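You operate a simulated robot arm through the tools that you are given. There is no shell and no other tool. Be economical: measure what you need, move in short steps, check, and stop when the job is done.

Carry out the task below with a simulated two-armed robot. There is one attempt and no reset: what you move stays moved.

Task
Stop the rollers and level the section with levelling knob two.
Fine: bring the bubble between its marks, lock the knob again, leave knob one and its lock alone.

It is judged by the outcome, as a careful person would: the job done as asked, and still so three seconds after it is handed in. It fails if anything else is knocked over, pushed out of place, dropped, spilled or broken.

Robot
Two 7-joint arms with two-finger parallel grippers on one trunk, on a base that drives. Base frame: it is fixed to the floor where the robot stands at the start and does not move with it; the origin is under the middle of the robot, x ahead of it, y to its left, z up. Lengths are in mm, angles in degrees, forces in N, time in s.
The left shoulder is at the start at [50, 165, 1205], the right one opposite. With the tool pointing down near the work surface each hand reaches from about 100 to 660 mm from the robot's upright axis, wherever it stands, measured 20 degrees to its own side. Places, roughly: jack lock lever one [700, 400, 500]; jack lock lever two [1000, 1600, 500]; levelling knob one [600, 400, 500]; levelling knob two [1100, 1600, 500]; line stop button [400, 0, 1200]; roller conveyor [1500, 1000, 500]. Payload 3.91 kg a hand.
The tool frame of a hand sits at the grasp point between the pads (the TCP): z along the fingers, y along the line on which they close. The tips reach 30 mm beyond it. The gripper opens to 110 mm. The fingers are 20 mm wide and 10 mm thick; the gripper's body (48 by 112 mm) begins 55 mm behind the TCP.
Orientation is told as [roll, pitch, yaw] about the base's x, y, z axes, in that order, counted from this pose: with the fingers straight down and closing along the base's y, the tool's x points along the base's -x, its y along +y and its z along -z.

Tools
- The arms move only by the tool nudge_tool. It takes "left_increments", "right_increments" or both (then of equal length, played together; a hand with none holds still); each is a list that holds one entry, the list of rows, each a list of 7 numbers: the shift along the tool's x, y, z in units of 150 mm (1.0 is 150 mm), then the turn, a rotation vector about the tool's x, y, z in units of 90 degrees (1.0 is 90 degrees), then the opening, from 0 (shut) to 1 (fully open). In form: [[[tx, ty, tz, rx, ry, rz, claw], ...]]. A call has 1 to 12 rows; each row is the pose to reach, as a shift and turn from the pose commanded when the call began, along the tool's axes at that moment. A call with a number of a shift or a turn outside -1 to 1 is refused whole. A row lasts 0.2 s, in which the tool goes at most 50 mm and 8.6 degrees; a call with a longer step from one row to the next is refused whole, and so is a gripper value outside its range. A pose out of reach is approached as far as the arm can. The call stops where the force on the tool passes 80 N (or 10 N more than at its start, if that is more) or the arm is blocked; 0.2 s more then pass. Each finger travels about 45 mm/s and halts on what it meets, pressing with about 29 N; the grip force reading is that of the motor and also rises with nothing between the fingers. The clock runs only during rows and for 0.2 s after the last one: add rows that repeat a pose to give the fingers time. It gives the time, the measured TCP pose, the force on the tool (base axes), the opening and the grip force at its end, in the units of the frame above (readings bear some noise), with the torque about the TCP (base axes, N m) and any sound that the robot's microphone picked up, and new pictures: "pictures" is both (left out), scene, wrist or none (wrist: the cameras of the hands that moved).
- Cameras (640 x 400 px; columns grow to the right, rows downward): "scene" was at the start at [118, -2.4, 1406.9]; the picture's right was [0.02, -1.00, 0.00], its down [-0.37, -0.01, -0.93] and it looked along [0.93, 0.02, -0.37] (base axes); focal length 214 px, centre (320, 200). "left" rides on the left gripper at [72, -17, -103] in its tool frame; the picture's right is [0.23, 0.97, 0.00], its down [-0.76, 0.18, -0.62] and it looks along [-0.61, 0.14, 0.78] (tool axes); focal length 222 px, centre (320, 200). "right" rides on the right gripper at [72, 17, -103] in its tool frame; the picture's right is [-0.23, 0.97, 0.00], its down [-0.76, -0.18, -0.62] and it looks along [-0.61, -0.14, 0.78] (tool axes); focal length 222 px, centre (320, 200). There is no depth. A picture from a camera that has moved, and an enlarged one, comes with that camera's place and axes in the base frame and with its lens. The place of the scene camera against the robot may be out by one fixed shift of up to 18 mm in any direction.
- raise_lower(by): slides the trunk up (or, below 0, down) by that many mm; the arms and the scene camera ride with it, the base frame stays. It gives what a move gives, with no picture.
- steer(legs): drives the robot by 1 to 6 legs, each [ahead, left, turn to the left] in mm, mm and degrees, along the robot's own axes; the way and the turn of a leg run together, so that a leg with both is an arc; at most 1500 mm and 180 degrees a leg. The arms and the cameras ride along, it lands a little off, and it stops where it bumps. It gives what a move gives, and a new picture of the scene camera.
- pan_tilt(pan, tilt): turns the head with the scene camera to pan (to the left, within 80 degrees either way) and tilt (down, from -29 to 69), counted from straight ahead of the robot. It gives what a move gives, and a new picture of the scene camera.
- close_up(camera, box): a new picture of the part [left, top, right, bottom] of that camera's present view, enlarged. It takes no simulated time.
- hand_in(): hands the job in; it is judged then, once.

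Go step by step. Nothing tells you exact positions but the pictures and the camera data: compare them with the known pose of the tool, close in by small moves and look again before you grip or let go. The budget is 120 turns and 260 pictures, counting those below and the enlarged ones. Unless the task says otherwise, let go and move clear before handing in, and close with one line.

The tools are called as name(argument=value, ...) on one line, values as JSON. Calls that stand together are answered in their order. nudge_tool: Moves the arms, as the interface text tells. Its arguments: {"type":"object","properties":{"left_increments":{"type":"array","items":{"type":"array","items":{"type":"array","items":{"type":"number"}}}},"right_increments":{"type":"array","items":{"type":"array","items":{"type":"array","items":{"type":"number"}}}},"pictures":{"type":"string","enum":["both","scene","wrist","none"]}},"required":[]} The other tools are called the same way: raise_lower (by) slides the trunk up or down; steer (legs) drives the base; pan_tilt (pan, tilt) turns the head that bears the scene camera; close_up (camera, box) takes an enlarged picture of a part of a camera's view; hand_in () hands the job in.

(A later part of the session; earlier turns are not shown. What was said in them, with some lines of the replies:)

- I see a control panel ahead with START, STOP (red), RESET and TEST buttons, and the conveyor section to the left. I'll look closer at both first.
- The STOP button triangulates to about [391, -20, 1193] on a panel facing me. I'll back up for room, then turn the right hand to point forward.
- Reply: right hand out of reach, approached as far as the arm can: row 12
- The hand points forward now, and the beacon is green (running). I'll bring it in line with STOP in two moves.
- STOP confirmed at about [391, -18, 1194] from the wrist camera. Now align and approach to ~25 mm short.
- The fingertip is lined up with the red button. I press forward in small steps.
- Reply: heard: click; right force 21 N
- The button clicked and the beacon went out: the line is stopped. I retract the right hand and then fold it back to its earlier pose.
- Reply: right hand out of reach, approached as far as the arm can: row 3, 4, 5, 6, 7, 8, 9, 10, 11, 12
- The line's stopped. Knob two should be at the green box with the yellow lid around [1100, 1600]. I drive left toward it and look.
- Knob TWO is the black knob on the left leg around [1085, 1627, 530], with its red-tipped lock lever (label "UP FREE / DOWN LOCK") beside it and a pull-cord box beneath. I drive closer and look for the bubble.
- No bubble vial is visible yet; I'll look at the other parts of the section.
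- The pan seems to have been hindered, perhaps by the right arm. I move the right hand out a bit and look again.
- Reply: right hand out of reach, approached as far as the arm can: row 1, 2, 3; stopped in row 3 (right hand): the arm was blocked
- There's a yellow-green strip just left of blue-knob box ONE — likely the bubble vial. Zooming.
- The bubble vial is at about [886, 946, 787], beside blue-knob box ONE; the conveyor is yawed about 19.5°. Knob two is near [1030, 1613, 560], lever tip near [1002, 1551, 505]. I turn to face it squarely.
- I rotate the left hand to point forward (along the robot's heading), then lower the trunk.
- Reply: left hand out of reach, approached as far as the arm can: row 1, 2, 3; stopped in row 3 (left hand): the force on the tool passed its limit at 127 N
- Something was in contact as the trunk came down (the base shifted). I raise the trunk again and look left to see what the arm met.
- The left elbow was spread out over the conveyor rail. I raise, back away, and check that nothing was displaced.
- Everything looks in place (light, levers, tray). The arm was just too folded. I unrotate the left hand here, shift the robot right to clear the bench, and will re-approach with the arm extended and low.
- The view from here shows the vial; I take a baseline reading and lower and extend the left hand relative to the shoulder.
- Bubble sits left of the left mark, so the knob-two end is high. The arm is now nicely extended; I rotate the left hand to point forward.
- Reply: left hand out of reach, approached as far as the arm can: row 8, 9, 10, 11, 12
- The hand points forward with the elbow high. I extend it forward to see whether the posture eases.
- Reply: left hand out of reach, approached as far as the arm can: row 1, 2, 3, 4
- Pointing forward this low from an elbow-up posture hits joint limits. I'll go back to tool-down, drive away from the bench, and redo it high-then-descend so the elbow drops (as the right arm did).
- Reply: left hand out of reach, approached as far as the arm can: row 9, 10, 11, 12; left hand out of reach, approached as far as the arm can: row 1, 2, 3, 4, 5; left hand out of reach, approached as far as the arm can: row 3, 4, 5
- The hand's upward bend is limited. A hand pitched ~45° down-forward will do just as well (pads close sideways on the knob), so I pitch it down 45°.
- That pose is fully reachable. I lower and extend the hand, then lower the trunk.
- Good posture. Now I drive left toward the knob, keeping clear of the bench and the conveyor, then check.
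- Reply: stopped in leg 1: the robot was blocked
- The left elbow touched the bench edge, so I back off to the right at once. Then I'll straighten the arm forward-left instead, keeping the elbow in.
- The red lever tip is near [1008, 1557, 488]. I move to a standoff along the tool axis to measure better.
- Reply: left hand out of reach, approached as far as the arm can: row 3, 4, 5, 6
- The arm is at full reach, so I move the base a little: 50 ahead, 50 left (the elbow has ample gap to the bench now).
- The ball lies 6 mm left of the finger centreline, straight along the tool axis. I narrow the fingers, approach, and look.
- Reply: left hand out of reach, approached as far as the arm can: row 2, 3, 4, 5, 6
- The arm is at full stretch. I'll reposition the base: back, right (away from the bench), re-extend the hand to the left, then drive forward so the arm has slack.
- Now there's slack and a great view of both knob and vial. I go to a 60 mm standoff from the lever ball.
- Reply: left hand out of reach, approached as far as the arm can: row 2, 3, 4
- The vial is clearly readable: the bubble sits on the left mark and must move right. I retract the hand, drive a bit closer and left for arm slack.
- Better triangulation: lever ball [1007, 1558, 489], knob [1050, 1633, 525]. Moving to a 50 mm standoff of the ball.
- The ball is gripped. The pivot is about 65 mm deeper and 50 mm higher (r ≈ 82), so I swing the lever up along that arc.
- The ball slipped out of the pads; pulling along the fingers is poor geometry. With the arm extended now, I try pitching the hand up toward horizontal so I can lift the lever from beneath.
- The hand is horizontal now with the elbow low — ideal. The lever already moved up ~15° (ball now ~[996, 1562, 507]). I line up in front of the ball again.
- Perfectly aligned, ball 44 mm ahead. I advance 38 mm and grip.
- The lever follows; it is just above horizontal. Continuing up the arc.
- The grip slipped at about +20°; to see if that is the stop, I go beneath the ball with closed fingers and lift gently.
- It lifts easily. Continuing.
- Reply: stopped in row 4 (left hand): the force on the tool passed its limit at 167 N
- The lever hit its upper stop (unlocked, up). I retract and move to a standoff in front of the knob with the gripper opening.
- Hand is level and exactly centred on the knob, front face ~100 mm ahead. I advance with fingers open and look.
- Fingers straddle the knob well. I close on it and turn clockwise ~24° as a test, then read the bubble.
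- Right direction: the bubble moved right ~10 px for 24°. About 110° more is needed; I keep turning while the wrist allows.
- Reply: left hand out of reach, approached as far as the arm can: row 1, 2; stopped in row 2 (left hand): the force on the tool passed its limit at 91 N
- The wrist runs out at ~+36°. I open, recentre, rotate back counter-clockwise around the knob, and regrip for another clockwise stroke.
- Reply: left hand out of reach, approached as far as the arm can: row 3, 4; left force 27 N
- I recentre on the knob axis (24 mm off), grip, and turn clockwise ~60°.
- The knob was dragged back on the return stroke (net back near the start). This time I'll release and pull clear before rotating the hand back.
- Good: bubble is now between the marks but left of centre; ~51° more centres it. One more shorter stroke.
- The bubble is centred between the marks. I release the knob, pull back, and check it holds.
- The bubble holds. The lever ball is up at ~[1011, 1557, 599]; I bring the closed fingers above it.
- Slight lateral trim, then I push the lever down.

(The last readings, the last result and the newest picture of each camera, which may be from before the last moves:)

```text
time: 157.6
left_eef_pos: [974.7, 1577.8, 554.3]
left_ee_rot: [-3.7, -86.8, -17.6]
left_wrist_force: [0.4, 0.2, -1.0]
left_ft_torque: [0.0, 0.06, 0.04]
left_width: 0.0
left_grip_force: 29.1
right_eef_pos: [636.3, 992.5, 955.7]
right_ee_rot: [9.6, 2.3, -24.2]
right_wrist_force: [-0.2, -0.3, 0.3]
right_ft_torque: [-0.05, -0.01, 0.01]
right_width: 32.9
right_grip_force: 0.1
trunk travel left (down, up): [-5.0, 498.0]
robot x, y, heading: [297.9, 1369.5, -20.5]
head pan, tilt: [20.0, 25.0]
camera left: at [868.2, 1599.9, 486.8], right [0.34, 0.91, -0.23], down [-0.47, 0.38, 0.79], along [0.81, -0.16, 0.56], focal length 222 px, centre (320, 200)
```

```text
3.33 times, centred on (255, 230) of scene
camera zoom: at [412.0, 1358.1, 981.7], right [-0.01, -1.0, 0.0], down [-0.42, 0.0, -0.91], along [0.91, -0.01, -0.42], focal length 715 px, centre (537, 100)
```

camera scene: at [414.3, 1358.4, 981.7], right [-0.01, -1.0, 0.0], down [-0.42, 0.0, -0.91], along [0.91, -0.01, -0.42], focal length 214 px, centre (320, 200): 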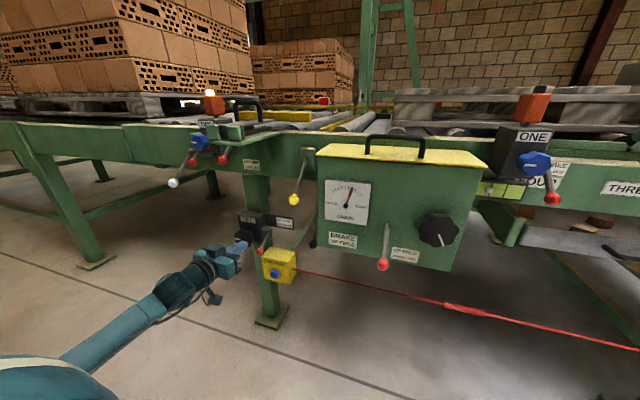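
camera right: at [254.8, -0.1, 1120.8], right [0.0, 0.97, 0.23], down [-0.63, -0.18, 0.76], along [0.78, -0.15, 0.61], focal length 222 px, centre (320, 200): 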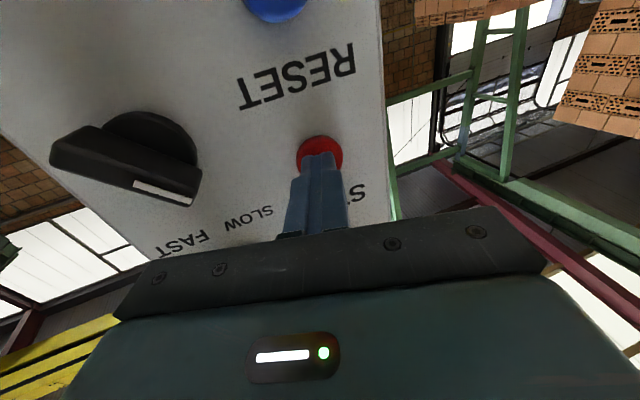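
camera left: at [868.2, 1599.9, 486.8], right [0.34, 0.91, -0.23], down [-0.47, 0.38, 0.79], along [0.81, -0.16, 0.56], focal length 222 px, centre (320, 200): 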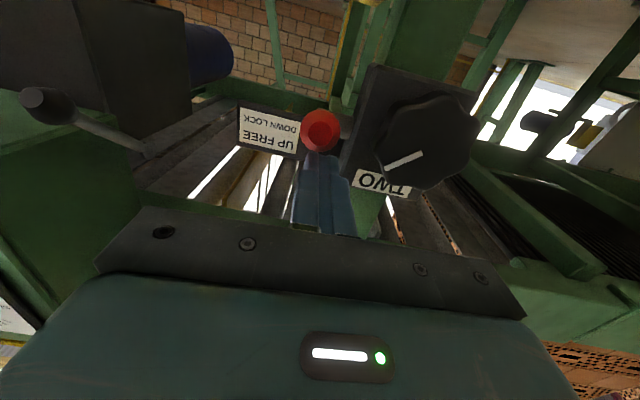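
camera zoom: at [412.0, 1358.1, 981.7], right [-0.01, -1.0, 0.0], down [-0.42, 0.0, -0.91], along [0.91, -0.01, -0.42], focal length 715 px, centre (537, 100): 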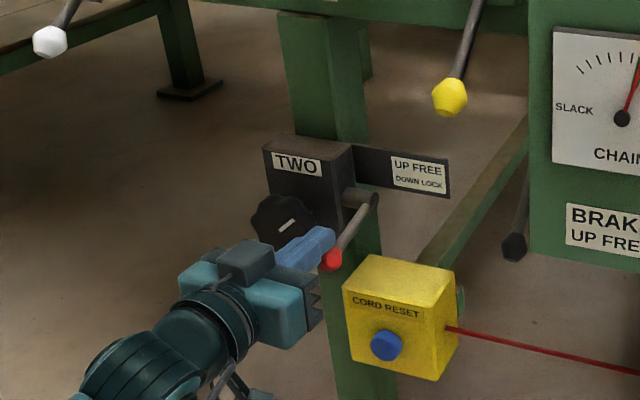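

nudge_tool(left_increments=[[[0.06, 0, 0, 0, 0, 0, 0], [0.12, 0, 0.01, 0, 0, 0, 0], [0.18, 0, 0.02, 0, 0, 0, 0], [0.23, 0, 0.03, 0, 0, 0, 0], [0.27, 0, 0.04, 0, 0, 0, 0], [0.3, 0, 0.05, 0, 0, 0, 0], [0.33, 0, 0.06, 0, 0, 0, 0]]], pictures="wrist")

close_up(camera="scene", box=[190, 170, 320, 290])

close_up(camera="scene", box=[460, 160, 560, 220])

```text
time: 159.2
left_eef_pos: [981.0, 1576.1, 513.9]
left_ee_rot: [0.8, -87.8, -22.0]
left_wrist_force: [-13.5, 11.6, 26.1]
left_ft_torque: [-0.2, -0.58, 0.01]
left_width: 0.2
left_grip_force: 28.9
right_eef_pos: [634.8, 993.1, 957.6]
right_ee_rot: [9.7, 2.0, -24.2]
right_wrist_force: [0.8, 0.5, 0.2]
right_ft_torque: [0.01, -0.03, 0.01]
right_width: 33.0
right_grip_force: 0.0
trunk travel left (down, up): [-5.0, 498.0]
robot x, y, heading: [298.0, 1372.5, -20.4]
head pan, tilt: [20.0, 25.0]
camera left: at [876.3, 1599.0, 444.1], right [0.35, 0.91, -0.23], down [-0.49, 0.38, 0.78], along [0.8, -0.16, 0.58], focal length 222 px, centre (320, 200)
```

left: 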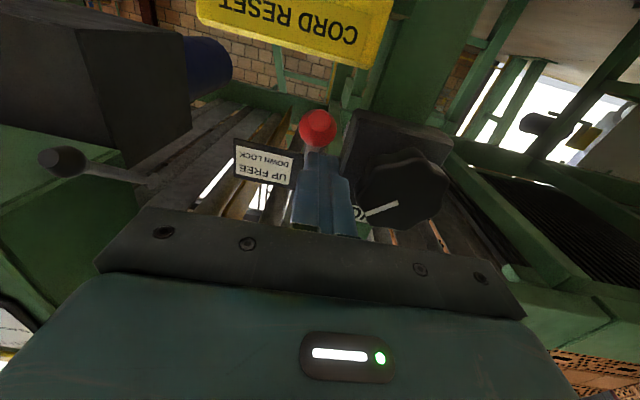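

```text
3.33 times, centred on (255, 230) of scene
camera zoom: at [409.5, 1358.0, 982.6], right [-0.01, -1.0, 0.0], down [-0.42, 0.0, -0.91], along [0.91, 0.0, -0.42], focal length 715 px, centre (537, 100)
```

zoom: 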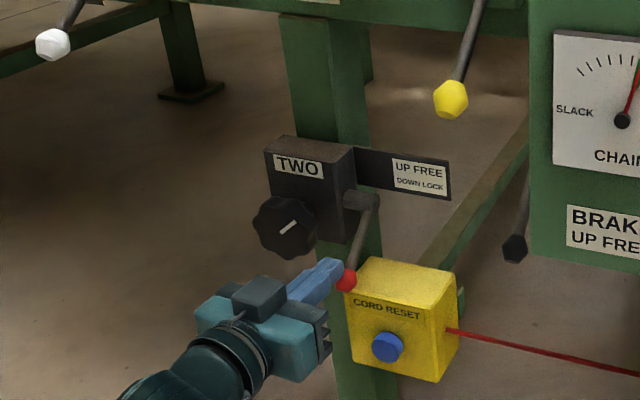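

```text
6.40 times, centred on (510, 190) of scene
camera zoom: at [409.5, 1358.0, 982.6], right [-0.01, -1.0, 0.0], down [-0.42, 0.0, -0.91], along [0.91, 0.0, -0.42], focal length 1373 px, centre (-896, 264)
```

zoom: 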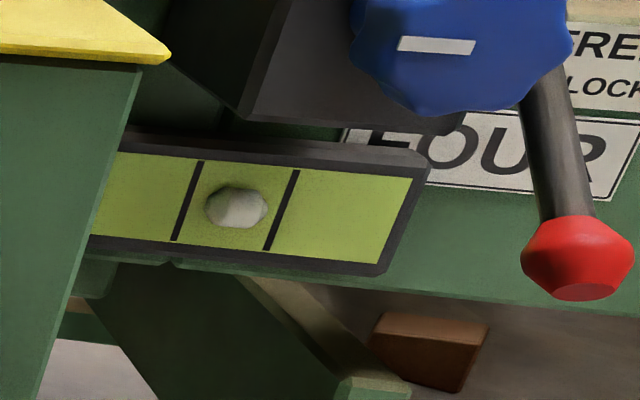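

The lever is back at its original down (locked) position against its stop, and the bubble is still centred. I pull the hand clear and verify.

nudge_tool(left_increments=[[[-0.06, 0, 0, 0, 0, 0, 0], [-0.06, 0, -0.2, 0, 0, 0, 0], [-0.06, 0, -0.5, 0, 0, 0, 0], [-0.06, 0, -0.8, 0, 0, 0, 0], [-0.06, 0, -0.8, 0, 0, 0, 0]]], pictures="scene")

steer(legs=[[-120, 0, 0]])

close_up(camera="scene", box=[220, 150, 330, 280])

close_up(camera="scene", box=[400, 130, 520, 220])

```text
time: 160.4
left_eef_pos: [871.3, 1616.8, 517.1]
left_ee_rot: [-3.9, -86.9, -17.4]
left_wrist_force: [0.0, 0.4, 0.3]
left_ft_torque: [0.02, -0.02, 0.01]
left_width: 0.0
left_grip_force: 28.8
right_eef_pos: [636.3, 992.9, 955.0]
right_ee_rot: [9.6, 2.1, -24.3]
right_wrist_force: [0.7, 0.0, 0.1]
right_ft_torque: [0.0, 0.01, 0.05]
right_width: 32.7
right_grip_force: 0.0
trunk travel left (down, up): [-5.0, 498.0]
robot x, y, heading: [297.4, 1370.9, -20.3]
head pan, tilt: [20.0, 25.0]
camera scene: at [412.0, 1358.0, 981.7], right [-0.01, -1.0, 0.0], down [-0.42, 0.0, -0.91], along [0.91, -0.01, -0.42], focal length 214 px, centre (320, 200)
```

scene: 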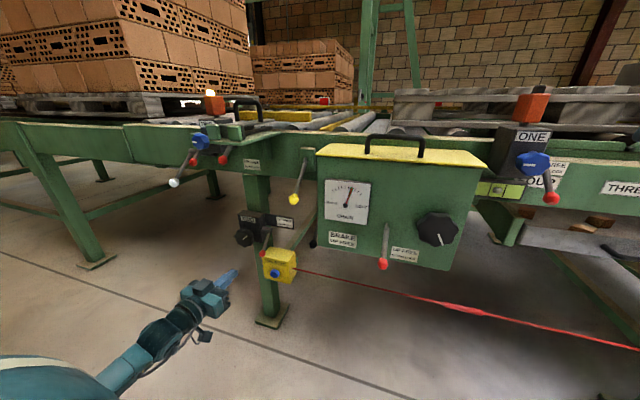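

```text
time: 161.6
left_eef_pos: [760.2, 1658.7, 519.0]
left_ee_rot: [-3.5, -86.9, -17.8]
left_wrist_force: [-0.2, -0.3, 0.9]
left_ft_torque: [0.0, 0.0, 0.04]
left_width: 0.2
left_grip_force: 29.3
right_eef_pos: [526.1, 1033.9, 954.8]
right_ee_rot: [9.7, 2.1, -24.2]
right_wrist_force: [0.2, 0.3, 0.2]
right_ft_torque: [-0.02, 0.0, -0.01]
right_width: 32.9
right_grip_force: 0.1
trunk travel left (down, up): [-5.0, 498.0]
robot x, y, heading: [184.1, 1414.3, -20.5]
head pan, tilt: [20.0, 25.0]
camera scene: at [301.1, 1399.1, 981.7], right [-0.01, -1.0, 0.0], down [-0.42, 0.0, -0.91], along [0.91, -0.01, -0.42], focal length 214 px, centre (320, 200)
```

scene: 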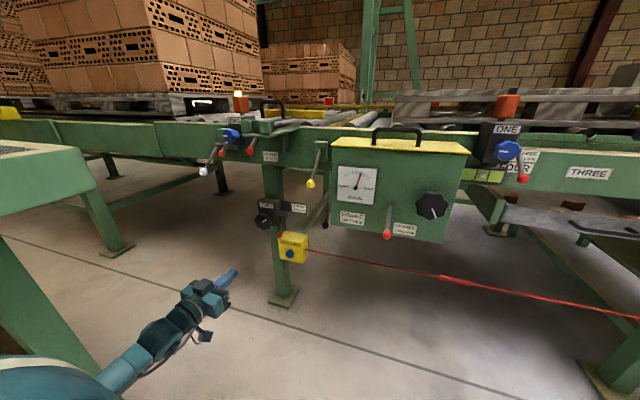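

```text
3.08 times, centred on (275, 215) of scene
camera zoom: at [301.1, 1399.1, 981.7], right [-0.01, -1.0, 0.0], down [-0.42, 0.0, -0.91], along [0.91, -0.01, -0.42], focal length 660 px, centre (458, 154)
```

zoom: 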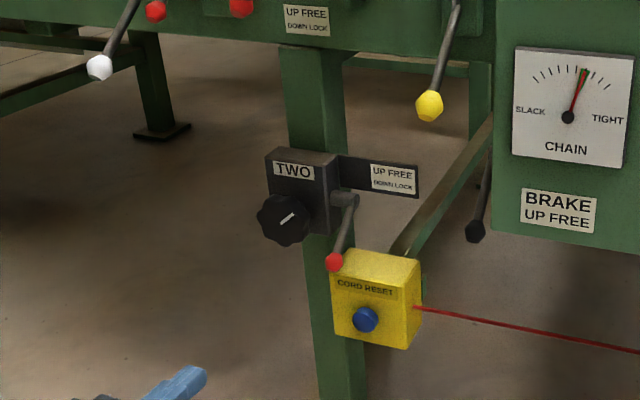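

```text
4.44 times, centred on (460, 175) of scene
camera zoom: at [301.1, 1399.1, 981.7], right [-0.01, -1.0, 0.0], down [-0.42, 0.0, -0.91], along [0.91, -0.01, -0.42], focal length 953 px, centre (-302, 311)
```

zoom: 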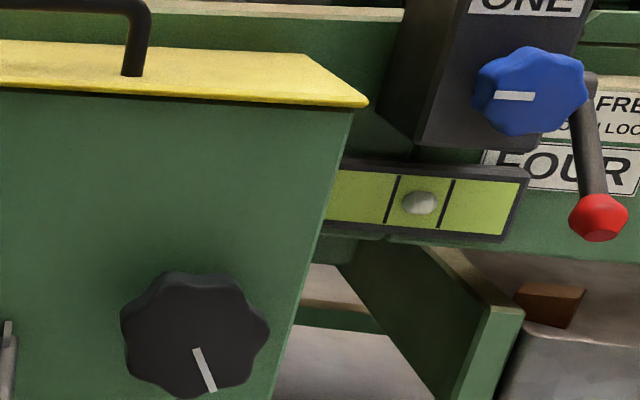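

Bubble centred, lock lever down. A last look at the bench I brushed earlier and at the beacon.

pan_tilt(pan=75, tilt=20)

pan_tilt(pan=-50, tilt=10)

```text
time: 162.8
left_eef_pos: [760.1, 1658.2, 519.0]
left_ee_rot: [-3.6, -86.8, -17.9]
left_wrist_force: [0.1, 0.5, 0.2]
left_ft_torque: [0.01, 0.0, 0.01]
left_width: 0.0
left_grip_force: 29.2
right_eef_pos: [526.5, 1033.9, 955.2]
right_ee_rot: [9.5, 2.2, -24.2]
right_wrist_force: [-0.6, 0.5, -0.4]
right_ft_torque: [-0.01, 0.0, 0.02]
right_width: 33.1
right_grip_force: 0.0
trunk travel left (down, up): [-5.0, 498.0]
robot x, y, heading: [186.3, 1416.4, -20.3]
head pan, tilt: [75.0, 20.0]
camera scene: at [262.8, 1475.6, 989.8], right [0.82, -0.58, 0.0], down [-0.2, -0.28, -0.94], along [0.54, 0.77, -0.34], focal length 214 px, centre (320, 200)
```

scene: 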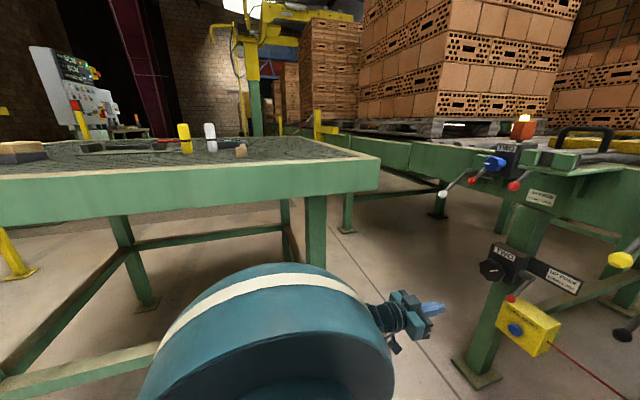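

```text
time: 164.9
left_eef_pos: [759.1, 1657.9, 519.4]
left_ee_rot: [-3.5, -86.9, -17.6]
left_wrist_force: [-1.1, -0.2, -1.5]
left_ft_torque: [0.01, 0.01, 0.04]
left_width: 0.0
left_grip_force: 29.4
right_eef_pos: [526.3, 1034.3, 955.8]
right_ee_rot: [9.5, 2.2, -24.1]
right_wrist_force: [0.5, 0.1, 0.7]
right_ft_torque: [0.01, 0.01, 0.03]
right_width: 33.2
right_grip_force: 0.1
trunk travel left (down, up): [-5.0, 498.0]
robot x, y, heading: [187.4, 1412.1, -20.5]
head pan, tilt: [-50.0, 10.0]
camera scene: at [240.2, 1312.2, 1006.1], right [-0.94, -0.34, 0.0], down [-0.06, 0.16, -0.98], along [0.33, -0.93, -0.17], focal length 214 px, centre (320, 200)
```

scene: 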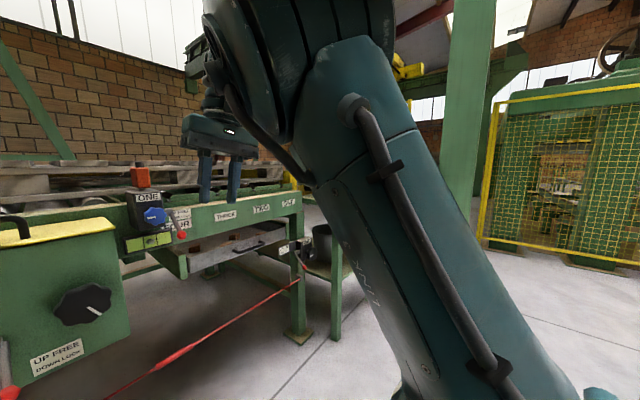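

The bench tools (mallet and the rest) are still in place, and the bubble is centred with the lock lever down. The beacon went out when I pressed STOP; the right arm hides it from this view. Both hands are clear, so I hand in.

hand_in()

```text
The job is handed in.
```

The rollers are stopped, the bubble sits between its marks by knob two, knob two is locked again, and knob one and its lock were not touched.
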